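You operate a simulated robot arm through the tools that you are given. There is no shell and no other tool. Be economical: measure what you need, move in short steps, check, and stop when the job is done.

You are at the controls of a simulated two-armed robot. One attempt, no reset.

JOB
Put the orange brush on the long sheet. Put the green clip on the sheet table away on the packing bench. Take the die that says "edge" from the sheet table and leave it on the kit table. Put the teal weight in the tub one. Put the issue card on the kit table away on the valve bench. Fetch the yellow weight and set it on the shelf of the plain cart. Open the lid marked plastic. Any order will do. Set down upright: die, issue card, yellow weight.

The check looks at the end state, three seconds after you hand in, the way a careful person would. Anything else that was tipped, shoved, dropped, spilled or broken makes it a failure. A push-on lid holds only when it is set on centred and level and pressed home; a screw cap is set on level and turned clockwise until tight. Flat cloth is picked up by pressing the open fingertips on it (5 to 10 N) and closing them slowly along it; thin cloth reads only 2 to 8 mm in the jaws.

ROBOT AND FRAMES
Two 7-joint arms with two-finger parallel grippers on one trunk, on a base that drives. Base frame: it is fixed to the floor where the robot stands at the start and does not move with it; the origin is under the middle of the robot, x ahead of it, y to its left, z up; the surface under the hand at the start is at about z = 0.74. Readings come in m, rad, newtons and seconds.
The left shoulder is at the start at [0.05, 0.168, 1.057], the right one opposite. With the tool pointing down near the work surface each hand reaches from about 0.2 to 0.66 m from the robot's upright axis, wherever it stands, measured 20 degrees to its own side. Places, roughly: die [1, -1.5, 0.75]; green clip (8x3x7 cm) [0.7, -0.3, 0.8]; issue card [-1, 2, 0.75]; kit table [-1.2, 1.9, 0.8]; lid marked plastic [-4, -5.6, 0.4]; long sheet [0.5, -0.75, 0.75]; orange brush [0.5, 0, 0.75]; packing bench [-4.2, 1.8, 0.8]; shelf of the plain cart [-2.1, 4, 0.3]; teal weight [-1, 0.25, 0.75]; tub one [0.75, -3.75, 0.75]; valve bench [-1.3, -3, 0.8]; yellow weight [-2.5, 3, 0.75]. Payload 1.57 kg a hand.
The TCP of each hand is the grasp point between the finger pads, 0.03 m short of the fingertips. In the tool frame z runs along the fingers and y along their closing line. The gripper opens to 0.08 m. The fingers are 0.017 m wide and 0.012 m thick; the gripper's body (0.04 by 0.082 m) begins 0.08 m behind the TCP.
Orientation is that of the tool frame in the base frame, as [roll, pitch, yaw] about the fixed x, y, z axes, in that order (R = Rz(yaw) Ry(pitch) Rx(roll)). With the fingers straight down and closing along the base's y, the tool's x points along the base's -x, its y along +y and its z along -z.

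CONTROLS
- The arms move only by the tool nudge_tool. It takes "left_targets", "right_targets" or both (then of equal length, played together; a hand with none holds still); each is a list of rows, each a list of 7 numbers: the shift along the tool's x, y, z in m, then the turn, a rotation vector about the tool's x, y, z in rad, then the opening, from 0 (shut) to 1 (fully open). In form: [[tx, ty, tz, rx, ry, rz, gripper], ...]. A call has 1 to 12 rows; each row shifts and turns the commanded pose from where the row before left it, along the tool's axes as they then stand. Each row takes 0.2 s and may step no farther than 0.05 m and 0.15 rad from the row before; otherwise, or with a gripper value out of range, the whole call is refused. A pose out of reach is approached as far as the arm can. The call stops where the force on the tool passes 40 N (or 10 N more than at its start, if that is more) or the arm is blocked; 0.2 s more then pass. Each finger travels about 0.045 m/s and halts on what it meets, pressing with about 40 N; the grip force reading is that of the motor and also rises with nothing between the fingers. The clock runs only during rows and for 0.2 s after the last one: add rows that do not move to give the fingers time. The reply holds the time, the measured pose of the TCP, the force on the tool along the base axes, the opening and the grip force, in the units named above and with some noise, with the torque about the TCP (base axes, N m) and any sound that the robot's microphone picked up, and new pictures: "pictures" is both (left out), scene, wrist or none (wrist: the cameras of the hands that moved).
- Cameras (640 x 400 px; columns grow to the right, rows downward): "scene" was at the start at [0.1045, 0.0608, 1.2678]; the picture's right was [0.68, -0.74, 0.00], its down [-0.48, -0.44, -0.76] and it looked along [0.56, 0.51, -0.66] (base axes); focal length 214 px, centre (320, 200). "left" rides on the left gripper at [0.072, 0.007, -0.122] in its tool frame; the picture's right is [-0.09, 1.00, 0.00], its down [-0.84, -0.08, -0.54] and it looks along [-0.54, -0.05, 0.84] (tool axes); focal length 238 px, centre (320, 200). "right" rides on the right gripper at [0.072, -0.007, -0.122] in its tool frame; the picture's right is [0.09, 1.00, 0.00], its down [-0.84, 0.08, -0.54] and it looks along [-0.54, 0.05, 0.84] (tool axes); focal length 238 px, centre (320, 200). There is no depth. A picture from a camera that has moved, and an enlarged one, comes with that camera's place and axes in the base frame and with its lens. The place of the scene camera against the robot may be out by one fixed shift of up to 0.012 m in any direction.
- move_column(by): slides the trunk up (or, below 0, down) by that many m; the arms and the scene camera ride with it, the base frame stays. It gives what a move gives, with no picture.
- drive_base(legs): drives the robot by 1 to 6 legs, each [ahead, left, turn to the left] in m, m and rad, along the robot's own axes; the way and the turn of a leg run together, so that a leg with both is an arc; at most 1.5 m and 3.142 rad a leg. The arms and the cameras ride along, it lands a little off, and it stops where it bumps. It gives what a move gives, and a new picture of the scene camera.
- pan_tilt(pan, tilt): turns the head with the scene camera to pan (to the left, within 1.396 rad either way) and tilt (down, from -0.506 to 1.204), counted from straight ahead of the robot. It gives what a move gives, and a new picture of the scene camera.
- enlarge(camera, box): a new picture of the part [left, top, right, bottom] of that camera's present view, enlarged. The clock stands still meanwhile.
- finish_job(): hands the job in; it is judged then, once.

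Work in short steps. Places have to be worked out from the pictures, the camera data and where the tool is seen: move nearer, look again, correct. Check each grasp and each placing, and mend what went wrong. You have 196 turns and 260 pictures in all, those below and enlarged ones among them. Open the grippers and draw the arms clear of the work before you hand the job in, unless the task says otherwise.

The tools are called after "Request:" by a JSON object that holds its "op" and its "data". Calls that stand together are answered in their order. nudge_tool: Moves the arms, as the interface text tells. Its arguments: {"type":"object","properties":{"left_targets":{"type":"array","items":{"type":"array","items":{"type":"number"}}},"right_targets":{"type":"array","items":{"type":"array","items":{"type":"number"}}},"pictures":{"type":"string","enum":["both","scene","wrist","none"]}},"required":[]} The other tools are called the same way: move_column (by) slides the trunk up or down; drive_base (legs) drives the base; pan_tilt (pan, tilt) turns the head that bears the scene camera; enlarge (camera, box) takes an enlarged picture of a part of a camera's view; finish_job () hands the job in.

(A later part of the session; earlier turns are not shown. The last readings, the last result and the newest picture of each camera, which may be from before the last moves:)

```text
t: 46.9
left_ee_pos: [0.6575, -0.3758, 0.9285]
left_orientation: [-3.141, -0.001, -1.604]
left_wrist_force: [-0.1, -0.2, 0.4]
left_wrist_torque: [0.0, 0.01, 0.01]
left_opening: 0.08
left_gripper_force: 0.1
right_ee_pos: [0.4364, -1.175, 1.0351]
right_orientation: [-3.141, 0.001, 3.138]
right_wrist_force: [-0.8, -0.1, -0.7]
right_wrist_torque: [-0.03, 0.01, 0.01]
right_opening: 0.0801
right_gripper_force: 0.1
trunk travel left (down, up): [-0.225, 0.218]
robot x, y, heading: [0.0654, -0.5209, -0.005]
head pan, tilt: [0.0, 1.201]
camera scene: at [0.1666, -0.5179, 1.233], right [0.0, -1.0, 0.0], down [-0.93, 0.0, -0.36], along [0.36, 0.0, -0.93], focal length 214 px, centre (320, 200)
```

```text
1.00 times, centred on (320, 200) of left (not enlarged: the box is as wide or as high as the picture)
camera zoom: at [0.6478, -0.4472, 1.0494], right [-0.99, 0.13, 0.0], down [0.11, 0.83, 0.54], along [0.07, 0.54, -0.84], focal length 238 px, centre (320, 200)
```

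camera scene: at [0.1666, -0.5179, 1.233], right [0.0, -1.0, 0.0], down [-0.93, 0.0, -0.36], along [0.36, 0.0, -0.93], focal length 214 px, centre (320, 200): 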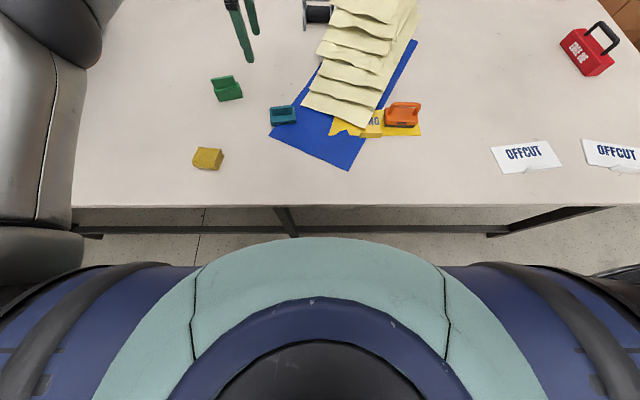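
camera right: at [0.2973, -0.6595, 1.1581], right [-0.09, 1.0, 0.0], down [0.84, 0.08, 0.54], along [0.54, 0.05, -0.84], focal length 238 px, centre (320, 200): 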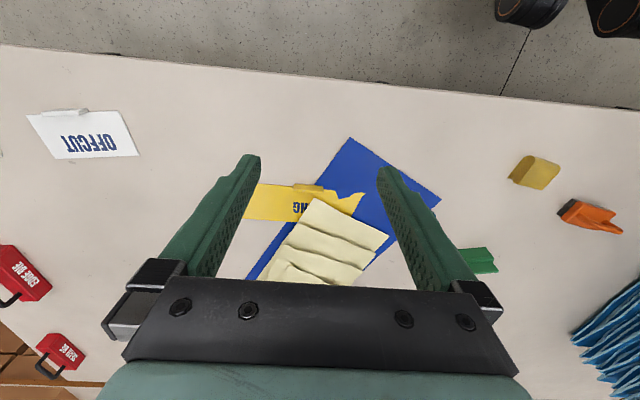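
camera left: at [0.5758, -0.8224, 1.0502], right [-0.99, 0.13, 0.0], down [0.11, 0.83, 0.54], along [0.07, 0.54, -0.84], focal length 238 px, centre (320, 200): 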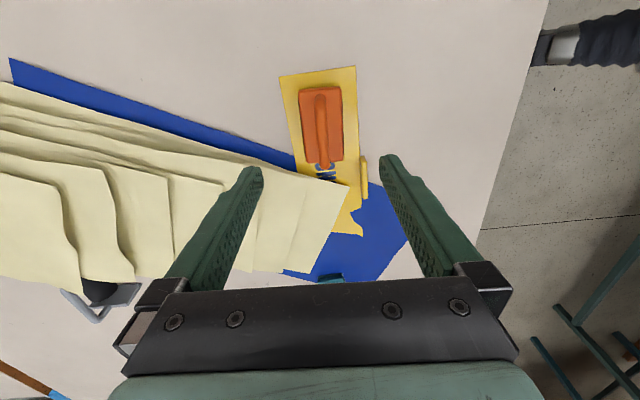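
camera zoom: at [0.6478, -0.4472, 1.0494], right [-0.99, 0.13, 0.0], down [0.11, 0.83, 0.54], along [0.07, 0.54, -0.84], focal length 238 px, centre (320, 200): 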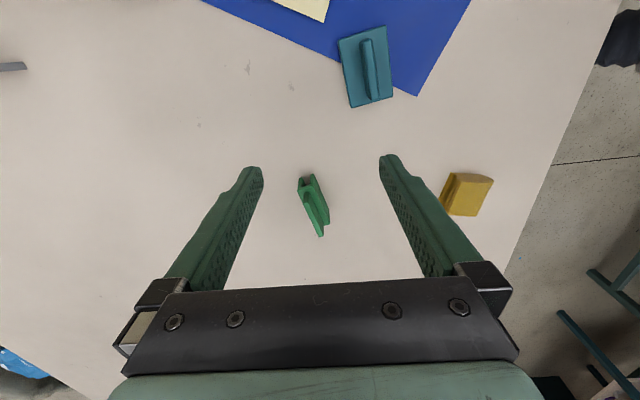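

Green clip at about [0.683,−0.264]; zoom in for its shape.

Request:
{"op": "enlarge", "data": {"camera": "left", "box": [270, 155, 370, 245]}}

Request:
{"op": "enlarge", "data": {"camera": "scene", "box": [180, 50, 340, 150]}}

```text
4.44 times, centred on (320, 200) of left
camera zoom: at [0.6478, -0.4472, 1.0494], right [-0.99, 0.13, 0.0], down [0.11, 0.83, 0.54], along [0.07, 0.54, -0.84], focal length 1059 px, centre (320, 200)
```

zoom: 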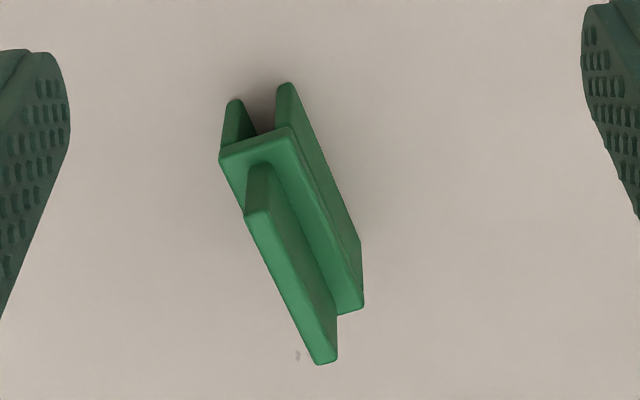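

```text
4.00 times, centred on (260, 100) of scene
camera zoom: at [0.1666, -0.5179, 1.233], right [0.0, -1.0, 0.0], down [-0.93, 0.0, -0.36], along [0.36, 0.0, -0.93], focal length 858 px, centre (560, 600)
```

zoom: 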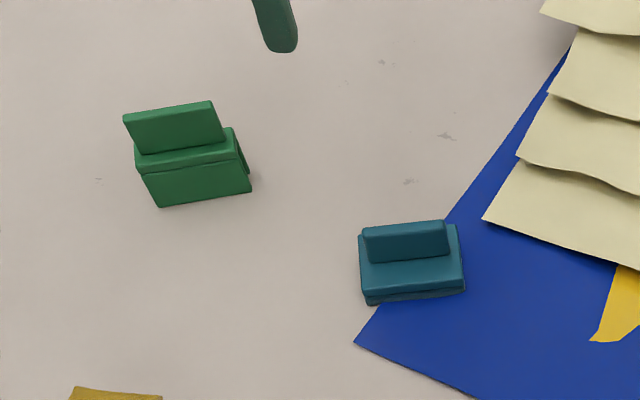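

Body spans ±4 cm along a line tilted 0.22 rad; centre ≈[0.679,−0.26]. Move over it and turn −0.25 about tool z.

Request:
{"op": "nudge_tool", "data": {"left_targets": [[-0.039, -0.006, 0, 0, 0, 0, 1], [-0.039, -0.006, 0, 0, 0, 0, 1], [-0.039, -0.006, 0, 0, 0, 0, 1], [0, 0, 0.03, 0, 0, -0.125, 1], [0, 0, 0.03, 0, 0, -0.125, 1], [0, 0, 0, 0, 0, 0, 1]], "pictures": "wrist"}}

```text
t: 48.3
left_ee_pos: [0.6801, -0.2584, 0.867]
left_orientation: [-3.14, 0.0, -1.354]
left_wrist_force: [0.4, -0.3, 0.1]
left_wrist_torque: [0.0, 0.03, 0.02]
left_opening: 0.0797
left_gripper_force: 0.1
right_ee_pos: [0.4364, -1.175, 1.0358]
right_orientation: [-3.142, 0.001, 3.137]
right_wrist_force: [0.2, 0.2, -1.1]
right_wrist_torque: [0.0, -0.01, -0.01]
right_opening: 0.08
right_gripper_force: 0.0
trunk travel left (down, up): [-0.225, 0.218]
robot x, y, heading: [0.0681, -0.5212, -0.002]
head pan, tilt: [0.0, 1.201]
camera left: at [0.6876, -0.3303, 0.9878], right [-0.99, -0.13, 0.0], down [-0.11, 0.83, 0.54], along [-0.07, 0.54, -0.84], focal length 238 px, centre (320, 200)
```

left: 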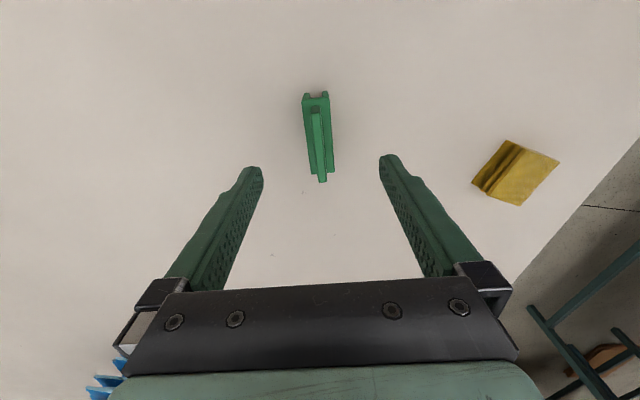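

Well aligned. Descend to z≈0.777 and close.

Request:
{"op": "nudge_tool", "data": {"left_targets": [[0, 0, 0.04, 0, 0, 0, 1], [0, 0, 0.03, 0, 0, 0, 1], [0, 0, 0.02, 0, 0, 0, 1], [0, 0, 0, 0, 0, 0, 0], [0, 0, 0, 0, 0, 0, 0], [0, 0, 0, 0, 0, 0, 0], [0, 0, 0, 0, 0, 0, 0], [0, 0, 0, 0, 0, 0, 0], [0, 0, 0, 0, 0, 0, 0]], "pictures": "wrist"}}

```text
t: 50.3
left_ee_pos: [0.6777, -0.26, 0.7792]
left_orientation: [3.14, -0.002, -1.354]
left_wrist_force: [0.1, 0.9, 0.1]
left_wrist_torque: [0.02, 0.01, -0.02]
left_opening: 0.023
left_gripper_force: 35.9
right_ee_pos: [0.4357, -1.174, 1.0362]
right_orientation: [3.141, 0.0, 3.138]
right_wrist_force: [-0.6, 0.0, 0.7]
right_wrist_torque: [-0.02, 0.0, 0.02]
right_opening: 0.0802
right_gripper_force: 0.1
trunk travel left (down, up): [-0.225, 0.218]
robot x, y, heading: [0.0703, -0.5233, -0.004]
head pan, tilt: [0.0, 1.201]
camera left: at [0.6861, -0.3312, 0.8997], right [-0.99, -0.12, 0.0], down [-0.1, 0.83, 0.54], along [-0.07, 0.54, -0.84], focal length 238 px, centre (320, 200)
```

left: 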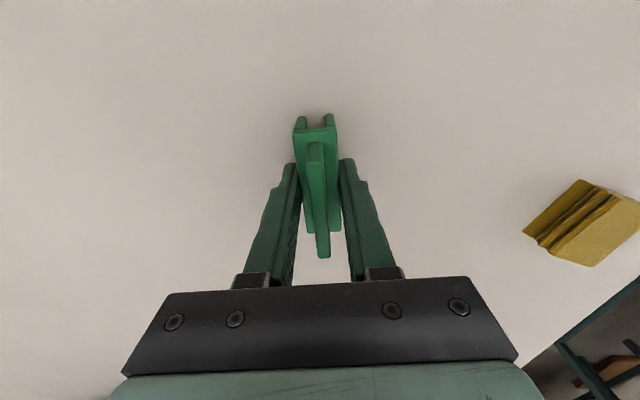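

Gripped. Lift and verify.

Request:
{"op": "nudge_tool", "data": {"left_targets": [[0, 0, -0.04, 0, 0, 0, 0], [0, 0, -0.05, 0, 0, 0, 0], [0, 0, -0.05, 0, 0, 0, 0], [0, 0, -0.05, 0, 0, 0, 0], [0, 0, 0, 0, 0, 0, 0]], "pictures": "wrist"}}

```text
t: 51.5
left_ee_pos: [0.6777, -0.2584, 0.9692]
left_orientation: [3.141, 0.001, -1.354]
left_wrist_force: [-0.1, 0.4, -1.0]
left_wrist_torque: [-0.03, -0.02, 0.02]
left_opening: 0.0231
left_gripper_force: 35.7
right_ee_pos: [0.4345, -1.1746, 1.0356]
right_orientation: [-3.141, -0.001, 3.14]
right_wrist_force: [0.2, -0.5, 1.0]
right_wrist_torque: [0.01, -0.01, 0.02]
right_opening: 0.08
right_gripper_force: 0.0
trunk travel left (down, up): [-0.225, 0.218]
robot x, y, heading: [0.0699, -0.5217, -0.001]
head pan, tilt: [0.0, 1.201]
camera left: at [0.686, -0.3298, 1.0901], right [-0.99, -0.12, 0.0], down [-0.1, 0.83, 0.54], along [-0.07, 0.54, -0.84], focal length 238 px, centre (320, 200)
```

left: 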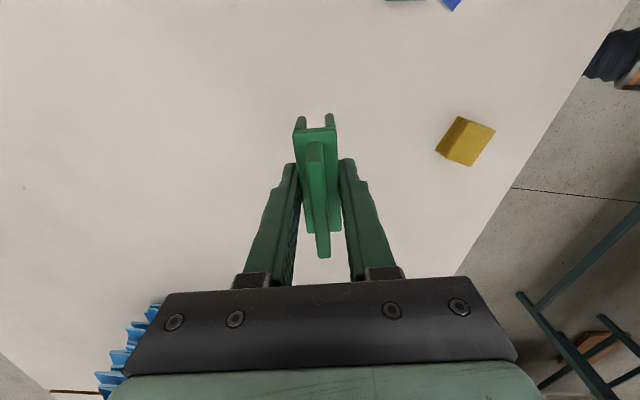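

Holding. Tuck both arms in before driving.

Request:
{"op": "nudge_tool", "data": {"left_targets": [[-0.0086, 0.039, 0, 0, 0, 0, 0], [-0.0086, 0.039, 0, 0, 0, 0, 0], [-0.0086, 0.039, 0, 0, 0, 0, 0], [-0.0086, 0.039, -0.02, 0, 0, 0, 0], [-0.0086, 0.039, -0.02, 0, 0, 0, 0], [0, 0, -0.03, 0, 0, 0, 0], [0, 0, 0, 0, 0, 0, 0]], "right_targets": [[0, 0.05, 0, 0, 0, 0, 1], [0, 0.05, 0, 0, 0, 0, 1], [0, 0.05, 0, 0, 0, 0, 1], [0, 0.05, 0, 0, 0, 0, 1], [0, 0.05, 0, 0, 0, 0, 1], [0, 0.05, 0, 0, 0, 0, 1], [0, 0, 0, 0, 0, 0, 1]], "pictures": "none"}}

Request:
{"op": "drive_base", "data": {"legs": [[-0.42, 0, 0], [0, -1.4, 0], [0, 0, 1.571]]}}

Request:
{"op": "pan_tilt", "data": {"pan": -0.5, "tilt": 0.6}}

```text
t: 53.1
left_ee_pos: [0.4775, -0.2609, 1.0405]
left_orientation: [-3.141, -0.001, -1.355]
left_wrist_force: [0.2, 0.6, -0.8]
left_wrist_torque: [-0.02, -0.01, 0.01]
left_opening: 0.0231
left_gripper_force: 35.1
right_ee_pos: [0.4377, -0.8727, 1.0348]
right_orientation: [-3.14, -0.001, 3.138]
right_wrist_force: [0.0, -0.2, -0.4]
right_wrist_torque: [-0.01, -0.03, -0.06]
right_opening: 0.0802
right_gripper_force: 0.0
trunk travel left (down, up): [-0.225, 0.218]
robot x, y, heading: [0.0704, -0.5205, -0.003]
head pan, tilt: [0.0, 1.201]
```

```text
t: 71.6
left_ee_pos: [-0.6286, -1.5118, 1.0403]
left_orientation: [-3.141, -0.001, 0.201]
left_wrist_force: [0.7, -0.2, -0.8]
left_wrist_torque: [0.01, 0.01, 0.03]
left_opening: 0.0231
left_gripper_force: 35.6
right_ee_pos: [-0.0172, -1.5625, 1.0353]
right_orientation: [3.141, 0.001, -1.587]
right_wrist_force: [-0.1, -0.4, -0.4]
right_wrist_torque: [0.03, -0.03, -0.01]
right_opening: 0.0799
right_gripper_force: 0.0
trunk travel left (down, up): [-0.225, 0.218]
robot x, y, heading: [-0.3744, -1.9263, 1.549]
head pan, tilt: [0.0, 1.201]
camera scene: at [-0.371, -1.8273, 1.2331], right [1.0, -0.02, 0.0], down [-0.02, -0.93, -0.36], along [0.01, 0.36, -0.93], focal length 214 px, centre (320, 200)
```

scene: 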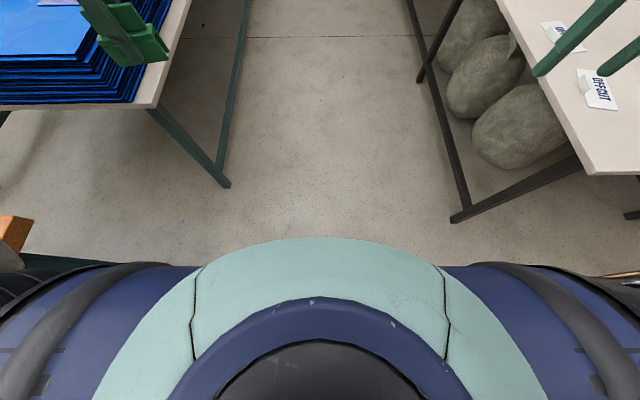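

```text
t: 72.6
left_ee_pos: [-0.6282, -1.5123, 1.0395]
left_orientation: [3.141, -0.001, 0.199]
left_wrist_force: [-0.8, 0.3, -0.7]
left_wrist_torque: [0.02, 0.0, 0.03]
left_opening: 0.0232
left_gripper_force: 35.5
right_ee_pos: [-0.0167, -1.5621, 1.0351]
right_orientation: [-3.141, -0.001, -1.588]
right_wrist_force: [-0.3, 0.0, 0.0]
right_wrist_torque: [0.0, 0.0, -0.01]
right_opening: 0.0799
right_gripper_force: 0.0
trunk travel left (down, up): [-0.225, 0.218]
robot x, y, heading: [-0.3768, -1.9299, 1.552]
head pan, tilt: [-0.499, 0.6]
camera scene: at [-0.3283, -1.8064, 1.2776], right [0.87, -0.49, 0.0], down [-0.28, -0.49, -0.82], along [0.41, 0.72, -0.57], focal length 214 px, centre (320, 200)
```

scene: 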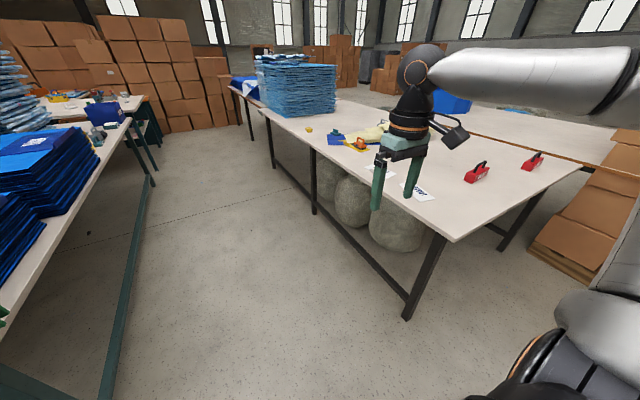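

Path to the right is clear along the table's end; strafe right 1.1 m with slight turn correction.

Request:
{"op": "drive_base", "data": {"legs": [[0, -0.7, 0], [0, -0.42, 0.02]]}}

Request:
{"op": "pan_tilt", "data": {"pan": -0.8, "tilt": 0.8}}

```text
t: 83.2
left_ee_pos: [0.4973, -1.5345, 1.0396]
left_orientation: [-3.141, 0.002, 0.22]
left_wrist_force: [0.4, -0.9, -0.2]
left_wrist_torque: [-0.01, 0.0, 0.01]
left_opening: 0.0229
left_gripper_force: 35.2
right_ee_pos: [1.1103, -1.5724, 1.0341]
right_orientation: [-3.142, -0.001, -1.569]
right_wrist_force: [-0.1, -0.1, -0.3]
right_wrist_torque: [0.01, -0.05, 0.0]
right_opening: 0.08
right_gripper_force: 0.0
trunk travel left (down, up): [-0.225, 0.218]
robot x, y, heading: [0.7591, -1.9459, 1.571]
head pan, tilt: [-0.499, 0.6]
camera scene: at [0.8047, -1.8225, 1.2777], right [0.88, -0.48, 0.0], down [-0.27, -0.5, -0.83], along [0.39, 0.72, -0.56], focal length 214 px, centre (320, 200)
```

scene: 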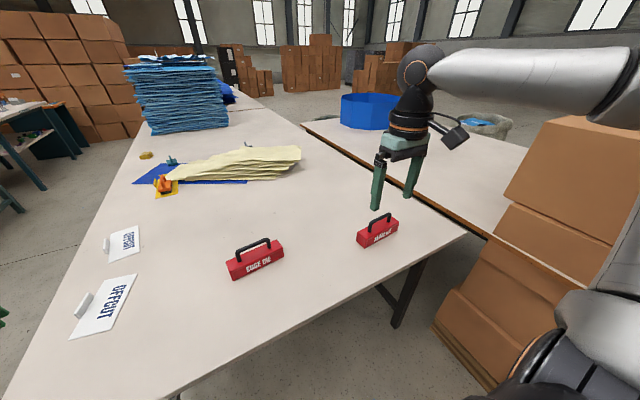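

```text
t: 84.0
left_ee_pos: [0.4969, -1.5352, 1.0402]
left_orientation: [-3.141, 0.001, 0.223]
left_wrist_force: [-0.7, -0.7, -0.2]
left_wrist_torque: [-0.01, 0.04, -0.02]
left_opening: 0.0231
left_gripper_force: 35.4
right_ee_pos: [1.1109, -1.5739, 1.036]
right_orientation: [3.141, -0.001, -1.568]
right_wrist_force: [-0.2, -0.7, 0.0]
right_wrist_torque: [-0.04, 0.0, 0.05]
right_opening: 0.0798
right_gripper_force: 0.0
trunk travel left (down, up): [-0.225, 0.218]
robot x, y, heading: [0.7589, -1.9446, 1.577]
head pan, tilt: [-0.799, 0.799]
camera scene: at [0.8201, -1.8438, 1.2609], right [0.7, -0.72, 0.0], down [-0.51, -0.5, -0.7], along [0.5, 0.49, -0.72], focal length 214 px, centre (320, 200)
```

scene: 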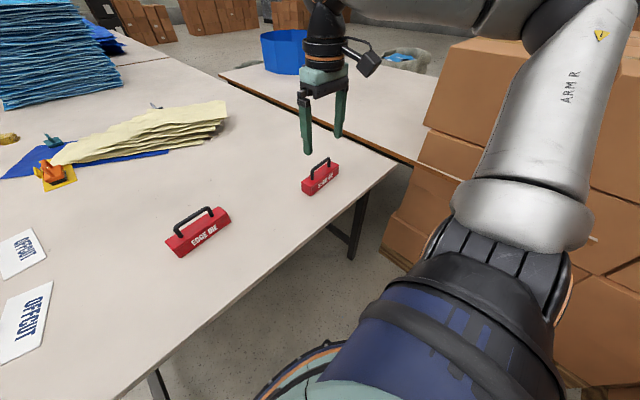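

Die centre ≈[0.845,−1.36], long axis nearly along x. Bring the right hand over it and turn to close along y.

Request:
{"op": "nudge_tool", "data": {"right_targets": [[-0.027, 0.033, 0, 0, 0, 0, 1], [-0.027, 0.033, 0, 0, 0, 0, 1], [-0.027, 0.033, 0, 0, 0, 0, 1], [-0.027, 0.033, 0, 0, 0, 0, 1], [-0.027, 0.033, 0, 0, 0, 0, 1], [-0.027, 0.033, 0, 0, 0, 0, 1], [-0.027, 0.033, 0, 0, 0, 0, 1], [-0.025, 0.034, 0, 0, 0, 0, 1], [0, 0, 0, 0, 0, 0.14, 1], [0, 0, 0, 0, 0, 0.14, 1], [0, 0, 0, 0, 0, 0.14, 1], [0, 0, 0, 0, 0, 0.14, 1]], "pictures": "none"}}

Request:
{"op": "nudge_tool", "data": {"right_targets": [[0, 0, 0, 0, 0, 0.14, 1], [0, 0, 0, 0, 0, 0.14, 1], [0, 0, 0, 0, 0, 0.14, 1], [0, 0, 0, 0, 0, 0.14, 1], [0, 0, 0, 0, 0, 0.14, 1], [0, 0, 0, 0, 0, 0.14, 1], [0, 0, 0, 0, 0, 0.08, 1], [0, 0, 0, 0, 0, 0, 1]], "pictures": "both"}}

```text
t: 86.6
left_ee_pos: [0.4978, -1.5349, 1.0397]
left_orientation: [3.141, 0.0, 0.222]
left_wrist_force: [-0.3, 0.0, -0.3]
left_wrist_torque: [0.01, -0.01, 0.0]
left_opening: 0.0232
left_gripper_force: 35.8
right_ee_pos: [0.9401, -1.4593, 1.0025]
right_orientation: [3.142, 0.0, -2.131]
right_wrist_force: [0.1, -0.5, -0.4]
right_wrist_torque: [-0.02, 0.01, 0.04]
right_opening: 0.0799
right_gripper_force: 0.0
right hand out of reach, approached as far as the arm can: row 5, 6, 7, 8
trunk travel left (down, up): [-0.225, 0.218]
robot x, y, heading: [0.7613, -1.9403, 1.573]
head pan, tilt: [-0.799, 0.799]
```

```text
t: 88.4
left_ee_pos: [0.4976, -1.5356, 1.0389]
left_orientation: [3.141, 0.0, 0.222]
left_wrist_force: [0.7, 0.6, -0.8]
left_wrist_torque: [-0.03, -0.02, 0.02]
left_opening: 0.023
left_gripper_force: 35.5
right_ee_pos: [0.9406, -1.4581, 1.0034]
right_orientation: [-3.141, -0.002, -3.052]
right_wrist_force: [0.7, -0.6, -0.9]
right_wrist_torque: [0.03, 0.04, 0.0]
right_opening: 0.0801
right_gripper_force: 0.1
trunk travel left (down, up): [-0.225, 0.218]
robot x, y, heading: [0.7598, -1.9458, 1.574]
head pan, tilt: [-0.799, 0.799]
camera scene: at [0.8201, -1.8438, 1.2608], right [0.7, -0.72, 0.0], down [-0.51, -0.5, -0.7], along [0.5, 0.49, -0.72], focal length 214 px, centre (320, 200)
camera right: at [0.8683, -1.4714, 1.1248], right [-0.18, 0.98, 0.0], down [0.83, 0.15, 0.54], along [0.53, 0.1, -0.84], focal length 238 px, centre (320, 200)
```

scene: 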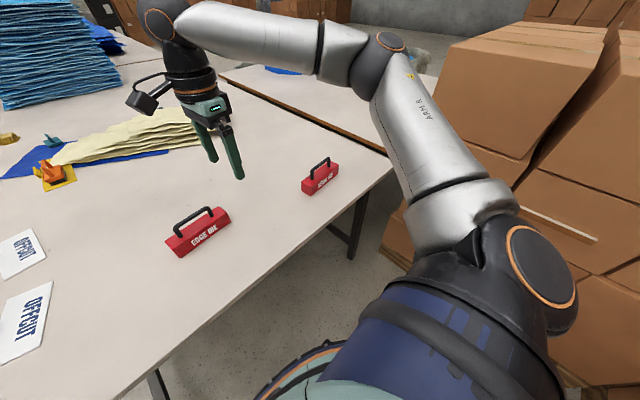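
right: 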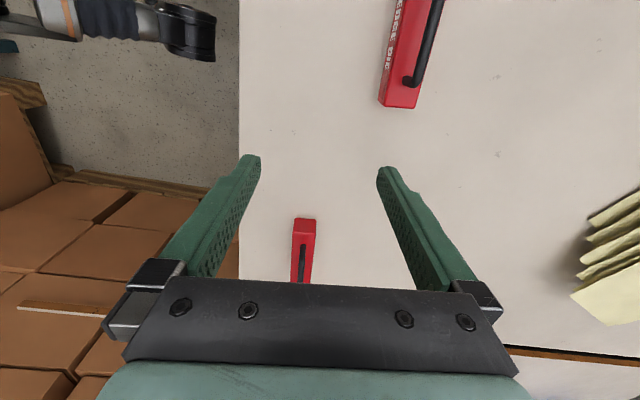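

High pose was limiting reach; lower a bit and then move in over the die.

Request:
{"op": "nudge_tool", "data": {"right_targets": [[0, 0, 0.035, 0, 0, 0, 1], [0, 0, 0.035, 0, 0, 0, 1], [0.022, 0.026, 0, 0, 0, 0, 1], [0.022, 0.026, 0, 0, 0, 0, 1], [0.022, 0.027, 0, 0, 0, 0, 1], [0.021, 0.027, 0, 0, 0, 0, 1], [0, 0, 0, 0, 0, 0, 1]], "pictures": "wrist"}}

```text
t: 90.0
left_ee_pos: [0.498, -1.5358, 1.0397]
left_orientation: [-3.141, 0.002, 0.222]
left_wrist_force: [0.5, 0.5, 0.0]
left_wrist_torque: [0.03, -0.02, 0.01]
left_opening: 0.0233
left_gripper_force: 35.9
right_ee_pos: [0.9366, -1.4523, 0.9314]
right_orientation: [3.141, -0.001, -3.048]
right_wrist_force: [0.1, -0.6, 0.5]
right_wrist_torque: [-0.01, 0.04, 0.01]
right_opening: 0.08
right_gripper_force: 0.1
right hand out of reach, approached as far as the arm can: row 3, 4, 5, 6
trunk travel left (down, up): [-0.225, 0.218]
robot x, y, heading: [0.7648, -1.9435, 1.573]
head pan, tilt: [-0.799, 0.799]
camera right: at [0.8645, -1.4673, 1.0545], right [-0.18, 0.98, 0.0], down [0.83, 0.15, 0.54], along [0.53, 0.1, -0.84], focal length 238 px, centre (320, 200)
```

right: 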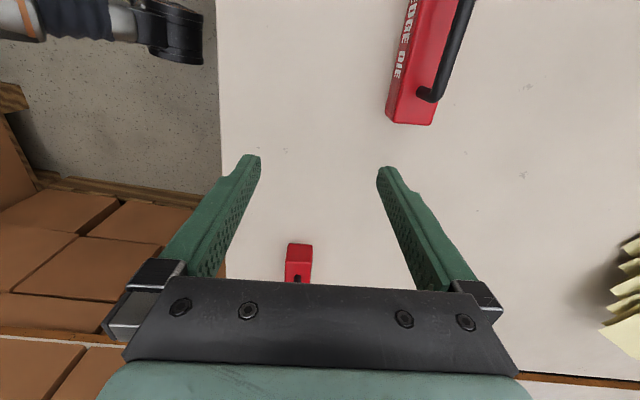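

The arm is limited here; shift the base 0.06 ahead and 0.1 left so the die lies more to the right side.

Request:
{"op": "drive_base", "data": {"legs": [[0.07, 0.1, 0]]}}

Request:
{"op": "enlarge", "data": {"camera": "right", "box": [0, 0, 640, 400]}}

```text
t: 91.5
left_ee_pos: [0.3983, -1.464, 1.0391]
left_orientation: [3.141, 0.0, 0.221]
left_wrist_force: [-0.1, -0.2, -0.6]
left_wrist_torque: [-0.01, 0.0, -0.02]
left_opening: 0.0232
left_gripper_force: 35.2
right_ee_pos: [0.8372, -1.3853, 0.9327]
right_orientation: [3.139, -0.001, -3.05]
right_wrist_force: [-0.5, -0.1, -0.6]
right_wrist_torque: [0.02, -0.05, -0.01]
right_opening: 0.08
right_gripper_force: 0.1
trunk travel left (down, up): [-0.225, 0.218]
robot x, y, heading: [0.6613, -1.8729, 1.57]
head pan, tilt: [-0.799, 0.799]
camera scene: at [0.7202, -1.7744, 1.2608], right [0.7, -0.72, 0.0], down [-0.51, -0.5, -0.7], along [0.5, 0.49, -0.72], focal length 214 px, centre (320, 200)
```

scene: 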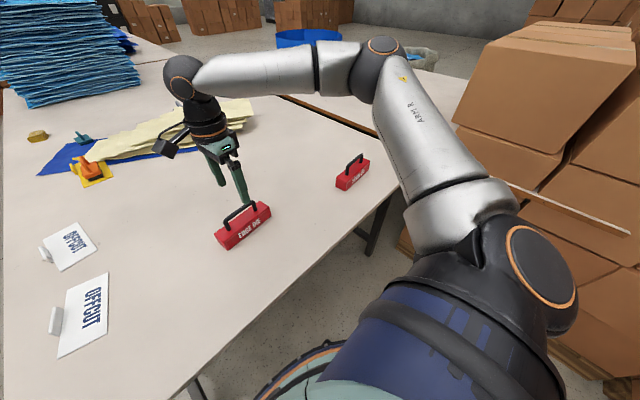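

```text
1.00 times, centred on (320, 200) of right (not enlarged: the box is as wide or as high as the picture)
camera zoom: at [0.7655, -1.398, 1.0545], right [-0.18, 0.98, 0.0], down [0.83, 0.15, 0.54], along [0.53, 0.1, -0.84], focal length 238 px, centre (320, 200)
```

zoom: 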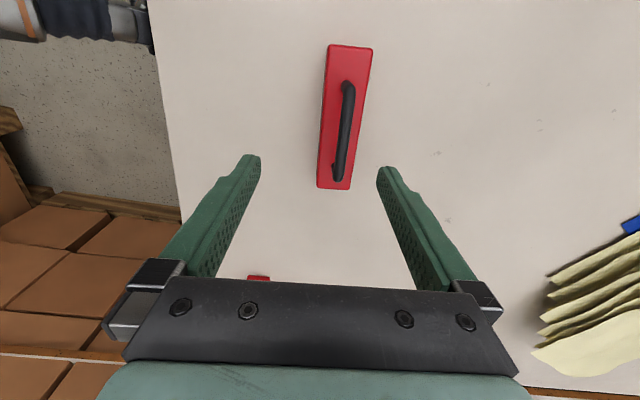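

Die handle at [0.823,−1.362]. Move over it and down to z≈0.85, checking.

Request:
{"op": "nudge_tool", "data": {"right_targets": [[0.012, 0.0245, 0, 0, 0, 0, 1], [0, 0, 0.04, 0, 0, 0, 1], [0, 0, 0.04, 0, 0, 0, 1], [0, 0, 0, 0, 0, 0, 1]], "pictures": "both"}}

```text
t: 92.5
left_ee_pos: [0.3993, -1.4637, 1.0395]
left_orientation: [-3.141, -0.002, 0.22]
left_wrist_force: [0.4, -0.2, -0.7]
left_wrist_torque: [-0.01, 0.02, 0.03]
left_opening: 0.0231
left_gripper_force: 35.6
right_ee_pos: [0.851, -1.3892, 0.8551]
right_orientation: [3.138, -0.001, -3.052]
right_wrist_force: [0.7, -0.7, 0.8]
right_wrist_torque: [0.01, -0.01, -0.01]
right_opening: 0.08
right_gripper_force: 0.0
right hand out of reach, approached as far as the arm can: row 1, 2, 3
trunk travel left (down, up): [-0.225, 0.218]
robot x, y, heading: [0.6615, -1.8742, 1.575]
head pan, tilt: [-0.799, 0.799]
camera scene: at [0.7204, -1.7746, 1.2608], right [0.7, -0.72, 0.0], down [-0.51, -0.5, -0.7], along [0.5, 0.49, -0.72], focal length 214 px, centre (320, 200)
camera right: at [0.7792, -1.4031, 0.9767], right [-0.18, 0.98, 0.0], down [0.83, 0.15, 0.54], along [0.53, 0.1, -0.84], focal length 238 px, centre (320, 200)
```

scene: 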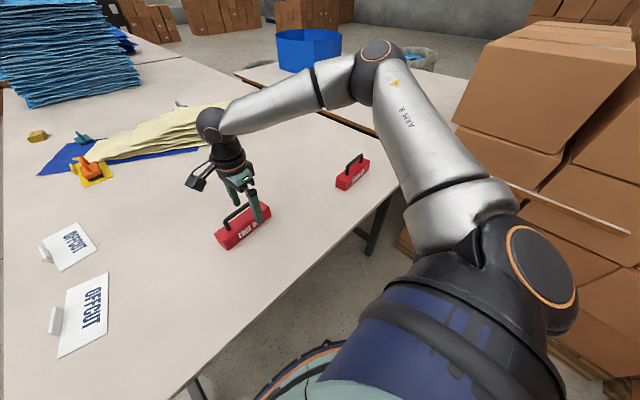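
right: 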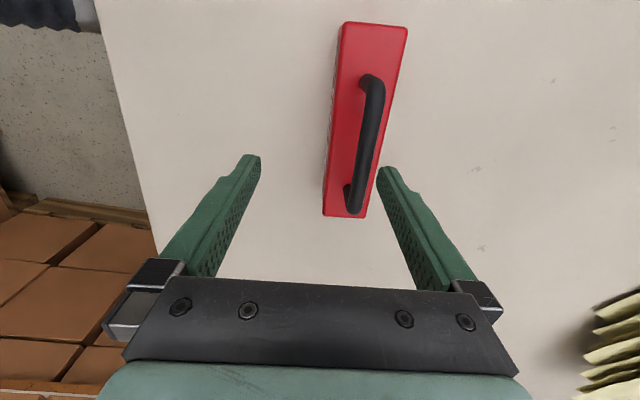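

The arm stops 3 cm short; nudge the base itself 0.027 ahead and 0.02 left (the handle lies between the open fingers).

Request:
{"op": "drive_base", "data": {"legs": [[0.027, 0.022, 0]]}}

Request:
{"op": "enlarge", "data": {"camera": "right", "box": [0, 0, 640, 400]}}

```text
t: 93.4
left_ee_pos: [0.377, -1.4379, 1.04]
left_orientation: [-3.141, 0.001, 0.219]
left_wrist_force: [-0.8, 0.0, -0.6]
left_wrist_torque: [0.02, 0.0, -0.02]
left_opening: 0.0228
left_gripper_force: 35.6
right_ee_pos: [0.8287, -1.3615, 0.8544]
right_orientation: [3.139, -0.001, -3.051]
right_wrist_force: [-0.3, 1.2, 0.1]
right_wrist_torque: [-0.02, 0.0, -0.02]
right_opening: 0.0801
right_gripper_force: 0.2
trunk travel left (down, up): [-0.225, 0.218]
robot x, y, heading: [0.6348, -1.8504, 1.566]
head pan, tilt: [-0.799, 0.799]
camera scene: at [0.6982, -1.7468, 1.2608], right [0.7, -0.72, 0.0], down [-0.51, -0.5, -0.7], along [0.5, 0.48, -0.72], focal length 214 px, centre (320, 200)
```

scene: 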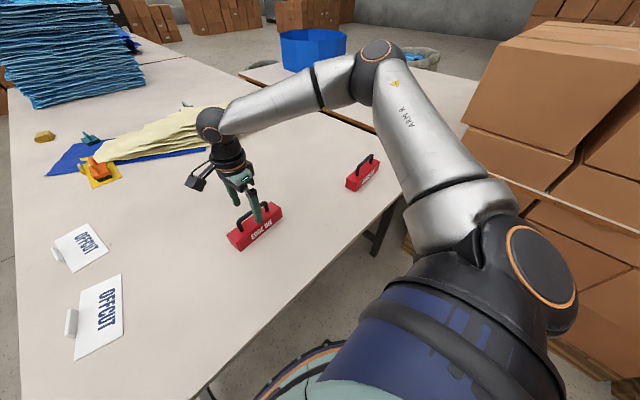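

```text
1.00 times, centred on (320, 200) of right (not enlarged: the box is as wide or as high as the picture)
camera zoom: at [0.7572, -1.3754, 0.9768], right [-0.18, 0.98, 0.0], down [0.83, 0.15, 0.54], along [0.53, 0.1, -0.84], focal length 238 px, centre (320, 200)
```

zoom: 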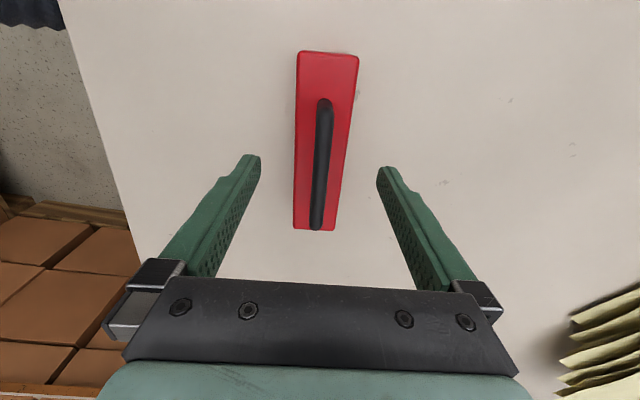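

Handle bar top at z≈0.857, slightly ahead of TCP. Shift +0.012 along tool x, 0.01 down, and close.

Request:
{"op": "nudge_tool", "data": {"right_targets": [[0.012, 0, 0.01, 0, 0, 0, 1], [0, 0, 0, 0, 0, 0, 1], [0, 0, 0, 0, 0, 0, 0], [0, 0, 0, 0, 0, 0, 0], [0, 0, 0, 0, 0, 0, 0], [0, 0, 0, 0, 0, 0, 0], [0, 0, 0, 0, 0, 0, 0], [0, 0, 0, 0, 0, 0, 0]], "pictures": "wrist"}}

```text
t: 95.2
left_ee_pos: [0.3768, -1.4373, 1.0411]
left_orientation: [-3.141, 0.0, 0.219]
left_wrist_force: [0.1, -0.2, -0.2]
left_wrist_torque: [0.0, 0.01, 0.06]
left_opening: 0.0232
left_gripper_force: 35.2
right_ee_pos: [0.8231, -1.369, 0.8492]
right_orientation: [3.136, -0.002, -3.052]
right_wrist_force: [-0.5, 2.1, 3.3]
right_wrist_torque: [0.08, -0.03, 0.1]
right_opening: 0.0115
right_gripper_force: 29.2
right hand out of reach, approached as far as the arm can: row 1
trunk travel left (down, up): [-0.225, 0.218]
robot x, y, heading: [0.638, -1.8509, 1.566]
head pan, tilt: [-0.799, 0.799]
camera right: at [0.7523, -1.3831, 0.9713], right [-0.18, 0.98, 0.0], down [0.83, 0.15, 0.54], along [0.53, 0.1, -0.84], focal length 238 px, centre (320, 200)
```

right: 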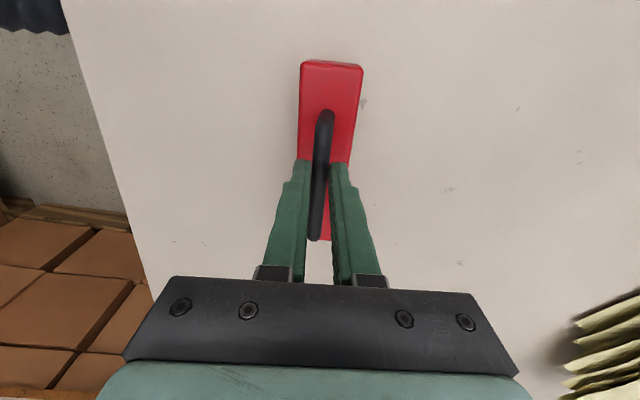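

Gripped at 11.5 mm on the bar. Lift.

Request:
{"op": "nudge_tool", "data": {"right_targets": [[0, 0, -0.02, 0, 0, 0, 0], [0, 0, -0.04, 0, 0, 0, 0], [0, 0, -0.05, 0, 0, 0, 0], [0, 0, 0, 0, 0, 0, 0]], "pictures": "both"}}

```text
t: 96.2
left_ee_pos: [0.3779, -1.4373, 1.0399]
left_orientation: [-3.14, -0.001, 0.217]
left_wrist_force: [0.3, -0.3, -0.8]
left_wrist_torque: [0.01, 0.01, -0.01]
left_opening: 0.023
left_gripper_force: 35.4
right_ee_pos: [0.8236, -1.3702, 0.959]
right_orientation: [-3.141, -0.002, -3.051]
right_wrist_force: [-0.1, -0.3, -5.9]
right_wrist_torque: [0.0, 0.09, 0.02]
right_opening: 0.0116
right_gripper_force: 28.3
trunk travel left (down, up): [-0.225, 0.218]
robot x, y, heading: [0.6393, -1.8458, 1.57]
head pan, tilt: [-0.799, 0.799]
camera scene: at [0.6987, -1.7467, 1.2607], right [0.7, -0.72, 0.0], down [-0.51, -0.5, -0.7], along [0.5, 0.48, -0.72], focal length 214 px, centre (320, 200)
camera right: at [0.7525, -1.3843, 1.081], right [-0.18, 0.98, 0.0], down [0.83, 0.15, 0.54], along [0.53, 0.1, -0.84], focal length 238 px, centre (320, 200)
```

scene: 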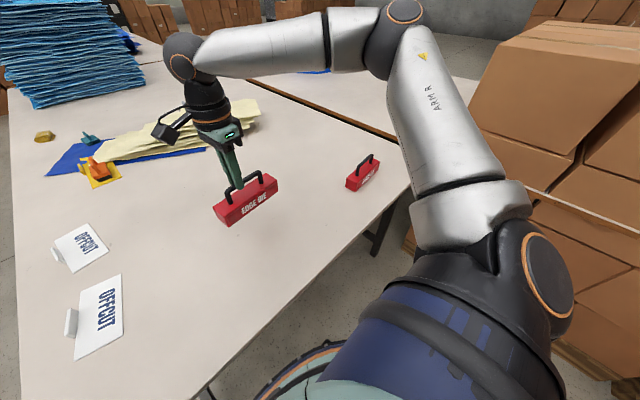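
right: 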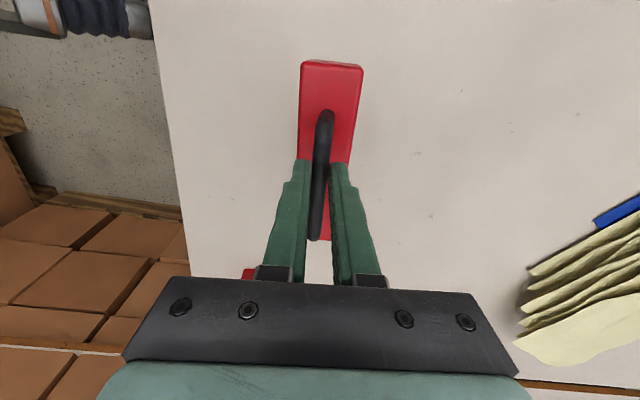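

Die held (~0.6 kg). Back off, strafe left to the aisle, then drive up the aisle (+y).

Request:
{"op": "drive_base", "data": {"legs": [[-0.1, 0, 0], [0, 0.9, 0], [1.0, 0, 0]]}}

Request:
{"op": "pan_tilt", "data": {"pan": 0.3, "tilt": 0.5}}

```text
t: 110.0
left_ee_pos: [-0.5161, -0.5229, 1.0408]
left_orientation: [3.141, 0.0, 0.205]
left_wrist_force: [0.6, -0.1, -1.0]
left_wrist_torque: [0.01, 0.02, -0.02]
left_opening: 0.023
left_gripper_force: 36.1
right_ee_pos: [-0.068, -0.4611, 0.9578]
right_orientation: [3.139, 0.001, -3.066]
right_wrist_force: [-0.2, 1.2, -5.3]
right_wrist_torque: [-0.06, 0.1, 0.0]
right_opening: 0.0113
right_gripper_force: 29.0
trunk travel left (down, up): [-0.225, 0.218]
robot x, y, heading: [-0.2603, -0.9363, 1.555]
head pan, tilt: [-0.799, 0.799]
camera scene: at [-0.198, -0.8366, 1.2607], right [0.69, -0.73, 0.0], down [-0.52, -0.49, -0.7], along [0.51, 0.48, -0.72], focal length 214 px, centre (320, 200)
```

scene: 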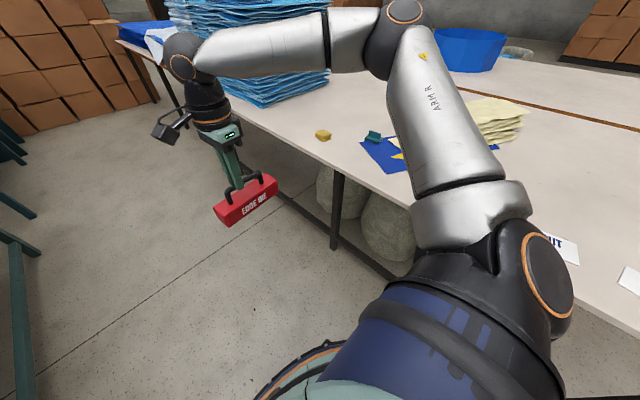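

```text
t: 111.4
left_ee_pos: [-0.5156, -0.5225, 1.0394]
left_orientation: [3.14, 0.0, 0.204]
left_wrist_force: [0.5, 0.4, -0.7]
left_wrist_torque: [0.03, 0.0, 0.0]
left_opening: 0.0231
left_gripper_force: 35.7
right_ee_pos: [-0.0675, -0.4623, 0.958]
right_orientation: [3.139, -0.002, -3.066]
right_wrist_force: [-0.1, -0.2, -5.8]
right_wrist_torque: [0.01, 0.08, 0.0]
right_opening: 0.0115
right_gripper_force: 29.0
trunk travel left (down, up): [-0.225, 0.218]
robot x, y, heading: [-0.2596, -0.9373, 1.556]
head pan, tilt: [0.3, 0.499]
camera scene: at [-0.2822, -0.8047, 1.2867], right [0.96, 0.28, 0.0], down [0.13, -0.46, -0.88], along [-0.25, 0.84, -0.48], focal length 214 px, centre (320, 200)
```

scene: 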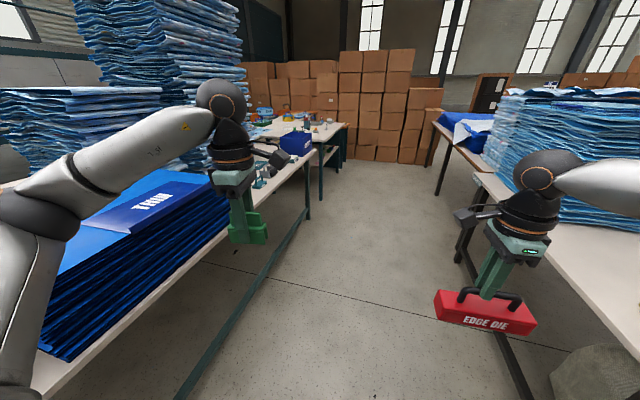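

Aisle is clear; continue ahead 2.7 m towards the kit table, then look left.

Request:
{"op": "drive_base", "data": {"legs": [[1.4, 0, 0], [1.1, 0, 0]]}}

Request:
{"op": "pan_tilt", "data": {"pan": 1.2, "tilt": 0.6}}

```text
t: 123.6
left_ee_pos: [-0.5114, 1.9709, 1.0398]
left_orientation: [3.14, 0.001, 0.224]
left_wrist_force: [-0.4, 0.8, 0.0]
left_wrist_torque: [-0.01, -0.01, 0.02]
left_opening: 0.023
left_gripper_force: 35.9
right_ee_pos: [-0.0653, 2.0397, 0.9583]
right_orientation: [3.137, -0.002, -3.046]
right_wrist_force: [-1.5, 0.1, -5.1]
right_wrist_torque: [-0.06, 0.08, 0.0]
right_opening: 0.0118
right_gripper_force: 28.9
trunk travel left (down, up): [-0.225, 0.218]
robot x, y, heading: [-0.2512, 1.5612, 1.573]
head pan, tilt: [0.3, 0.499]
camera scene: at [-0.2739, 1.6935, 1.2867], right [0.95, 0.3, 0.0], down [0.14, -0.46, -0.88], along [-0.26, 0.84, -0.48], focal length 214 px, centre (320, 200)
```

scene: 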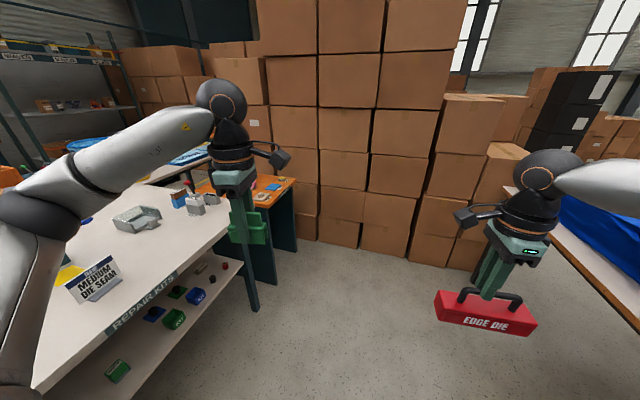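

```text
t: 124.8
left_ee_pos: [-0.513, 1.9707, 1.0403]
left_orientation: [-3.141, -0.001, 0.225]
left_wrist_force: [-0.6, -0.8, 0.5]
left_wrist_torque: [-0.02, 0.05, -0.01]
left_opening: 0.0229
left_gripper_force: 35.7
right_ee_pos: [-0.066, 2.0392, 0.9591]
right_orientation: [3.14, 0.0, -3.047]
right_wrist_force: [0.5, -0.1, -5.2]
right_wrist_torque: [-0.05, 0.09, 0.0]
right_opening: 0.0115
right_gripper_force: 29.1
trunk travel left (down, up): [-0.225, 0.218]
robot x, y, heading: [-0.2516, 1.5597, 1.572]
head pan, tilt: [1.201, 0.6]
camera scene: at [-0.3292, 1.6383, 1.2777], right [0.36, 0.93, 0.0], down [0.53, -0.2, -0.83], along [-0.77, 0.3, -0.56], focal length 214 px, centre (320, 200)
```

scene: 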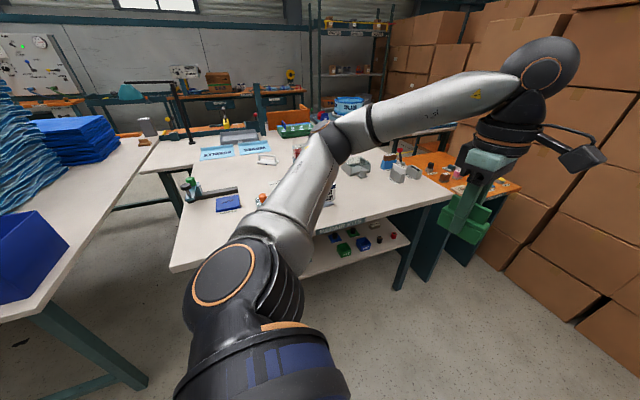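

Kit table found ("REPAIR KITS"), east edge x≈−0.89, y 1.37–2.5. Turn left to face it.

Request:
{"op": "drive_base", "data": {"legs": [[0, 0, 1.571]]}}

Request:
{"op": "pan_tilt", "data": {"pan": -0.25, "tilt": 0.75}}

```text
t: 129.0
left_ee_pos: [-0.6597, 1.3029, 1.0387]
left_orientation: [-3.141, -0.001, 1.787]
left_wrist_force: [0.2, -0.3, -1.5]
left_wrist_torque: [-0.02, -0.01, 0.0]
left_opening: 0.023
left_gripper_force: 35.6
right_ee_pos: [-0.7254, 1.7484, 0.9581]
right_orientation: [3.139, 0.0, -1.484]
right_wrist_force: [-0.2, 1.2, -5.8]
right_wrist_torque: [-0.15, -0.01, 0.0]
right_opening: 0.0116
right_gripper_force: 28.7
trunk travel left (down, up): [-0.225, 0.218]
robot x, y, heading: [-0.2459, 1.5636, 3.138]
head pan, tilt: [1.201, 0.6]
camera scene: at [-0.3194, 1.484, 1.2777], right [-0.93, 0.36, 0.0], down [0.21, 0.53, -0.83], along [-0.3, -0.77, -0.56], focal length 214 px, centre (320, 200)
```

scene: 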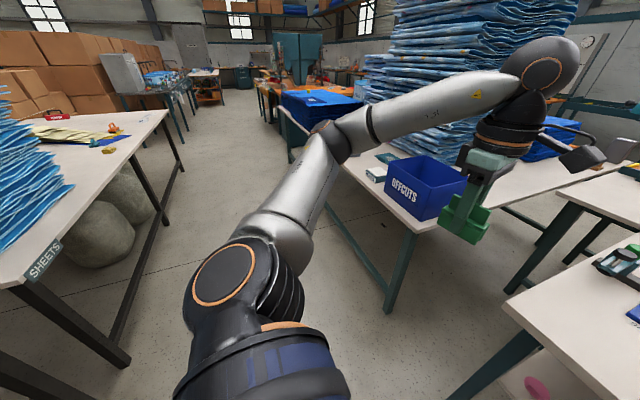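

```text
t: 130.6
left_ee_pos: [-0.6604, 1.302, 1.0405]
left_orientation: [3.141, 0.0, 1.787]
left_wrist_force: [-0.5, 0.1, 0.1]
left_wrist_torque: [0.02, 0.01, 0.02]
left_opening: 0.0231
left_gripper_force: 35.5
right_ee_pos: [-0.7257, 1.75, 0.9585]
right_orientation: [3.14, -0.002, -1.48]
right_wrist_force: [0.9, -0.4, -4.4]
right_wrist_torque: [-0.07, -0.04, -0.02]
right_opening: 0.0115
right_gripper_force: 28.8
trunk travel left (down, up): [-0.225, 0.218]
robot x, y, heading: [-0.246, 1.5608, 3.142]
head pan, tilt: [-0.25, 0.75]
camera scene: at [-0.3674, 1.5871, 1.2648], right [0.25, 0.97, 0.0], down [0.66, -0.17, -0.73], along [-0.71, 0.18, -0.68], focal length 214 px, centre (320, 200)
```

scene: 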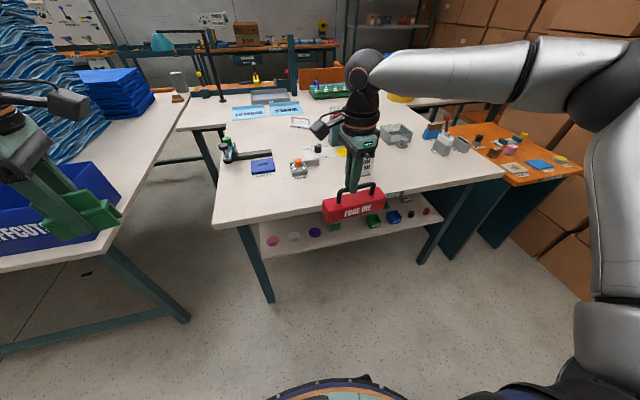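

Issue card stands at ≈[−0.93,1.9]. I'll set the die at about [−0.975,1.66], a free spot near the edge.

Request:
{"op": "drive_base", "data": {"legs": [[0.25, 0.09, 0]]}}

Request:
{"op": "enlarge", "data": {"camera": "right", "box": [0, 0, 640, 400]}}

```text
t: 132.4
left_ee_pos: [-0.906, 1.2109, 1.039]
left_orientation: [3.14, 0.001, 1.792]
left_wrist_force: [0.1, -0.1, -0.2]
left_wrist_torque: [-0.01, -0.05, 0.01]
left_opening: 0.0231
left_gripper_force: 35.7
right_ee_pos: [-0.9719, 1.6582, 0.9589]
right_orientation: [3.141, -0.001, -1.48]
right_wrist_force: [-0.6, 0.5, -5.8]
right_wrist_torque: [-0.09, -0.03, 0.01]
right_opening: 0.0113
right_gripper_force: 29.2
trunk travel left (down, up): [-0.225, 0.218]
robot x, y, heading: [-0.4957, 1.4756, 3.142]
head pan, tilt: [-0.25, 0.75]
camera scene: at [-0.6147, 1.4972, 1.2647], right [0.25, 0.97, 0.0], down [0.66, -0.17, -0.73], along [-0.71, 0.18, -0.68], focal length 214 px, centre (320, 200)
```

scene: 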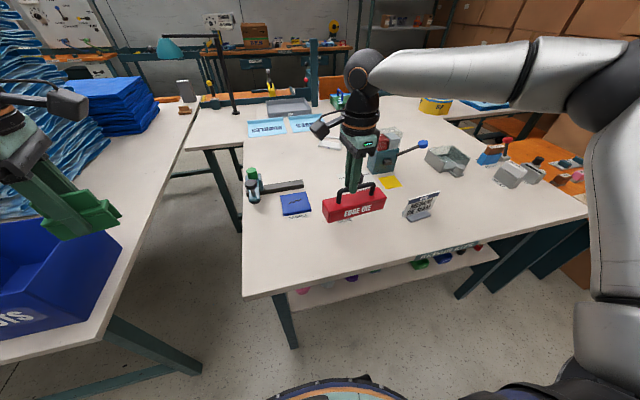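

```text
1.00 times, centred on (320, 200) of right (not enlarged: the box is as wide or as high as the picture)
camera zoom: at [-0.9605, 1.5869, 1.0803], right [-0.98, -0.18, 0.0], down [-0.15, 0.83, 0.54], along [-0.1, 0.53, -0.84], focal length 238 px, centre (320, 200)
```

zoom: 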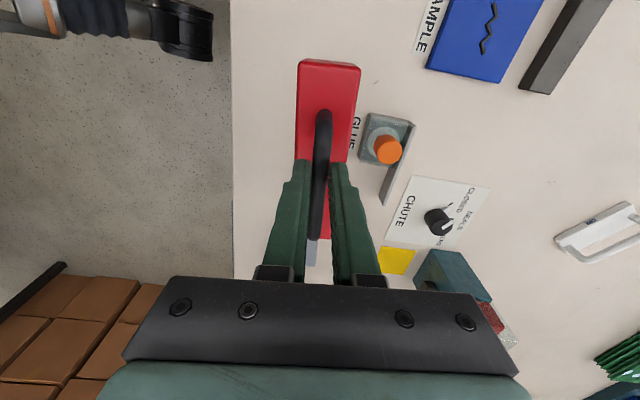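

Clear of the "GLUE" button box (x<−1.04). Shift 1 cm toward the edge and lower until contact.

Request:
{"op": "nudge_tool", "data": {"right_targets": [[0, -0.01, 0.03, 0, 0, 0, 0], [0, 0, 0.04, 0, 0, 0, 0], [0, 0, 0.02, 0, 0, 0, 0], [0, 0, 0.008, 0, 0, 0, 0], [0, 0, 0.006, 0, 0, 0, 0], [0, 0, 0, 0, 0, 0, 0]], "pictures": "both"}}

```text
t: 133.8
left_ee_pos: [-0.904, 1.2114, 1.0411]
left_orientation: [-3.141, 0.0, 1.791]
left_wrist_force: [-0.9, 0.5, -0.1]
left_wrist_torque: [0.0, 0.02, -0.01]
left_opening: 0.0232
left_gripper_force: 35.8
right_ee_pos: [-0.9635, 1.6575, 0.8578]
right_orientation: [3.131, -0.003, -1.48]
right_wrist_force: [-3.9, -0.3, 25.5]
right_wrist_torque: [-0.08, 0.09, 0.06]
right_opening: 0.0118
right_gripper_force: 29.2
trunk travel left (down, up): [-0.225, 0.218]
robot x, y, heading: [-0.4915, 1.4744, 3.148]
head pan, tilt: [-0.25, 0.75]
camera scene: at [-0.6123, 1.4963, 1.2652], right [0.25, 0.97, 0.0], down [0.66, -0.17, -0.73], along [-0.71, 0.18, -0.68], focal length 214 px, centre (320, 200)
camera right: at [-0.9488, 1.5865, 0.9798], right [-0.98, -0.18, 0.01], down [-0.15, 0.83, 0.54], along [-0.11, 0.53, -0.84], focal length 238 px, centre (320, 200)
```

scene: 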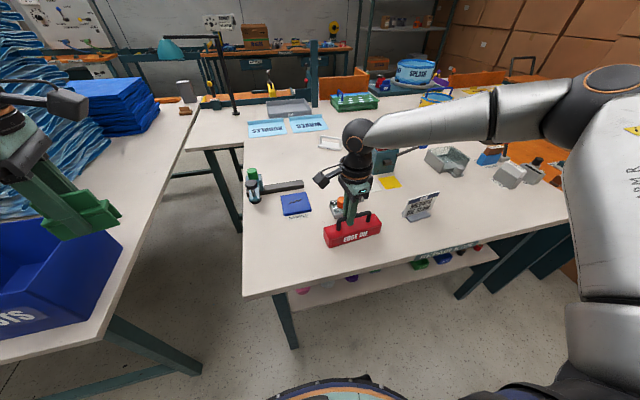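
right: 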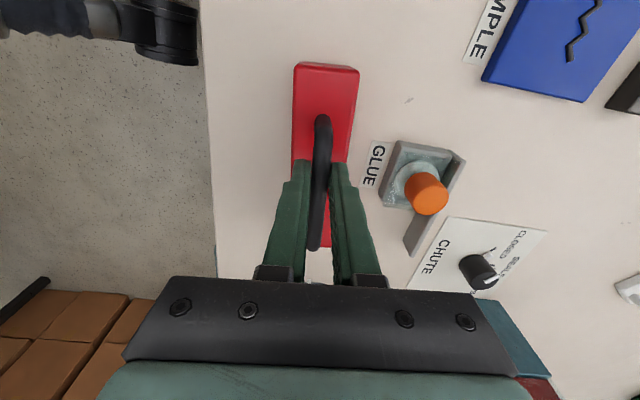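

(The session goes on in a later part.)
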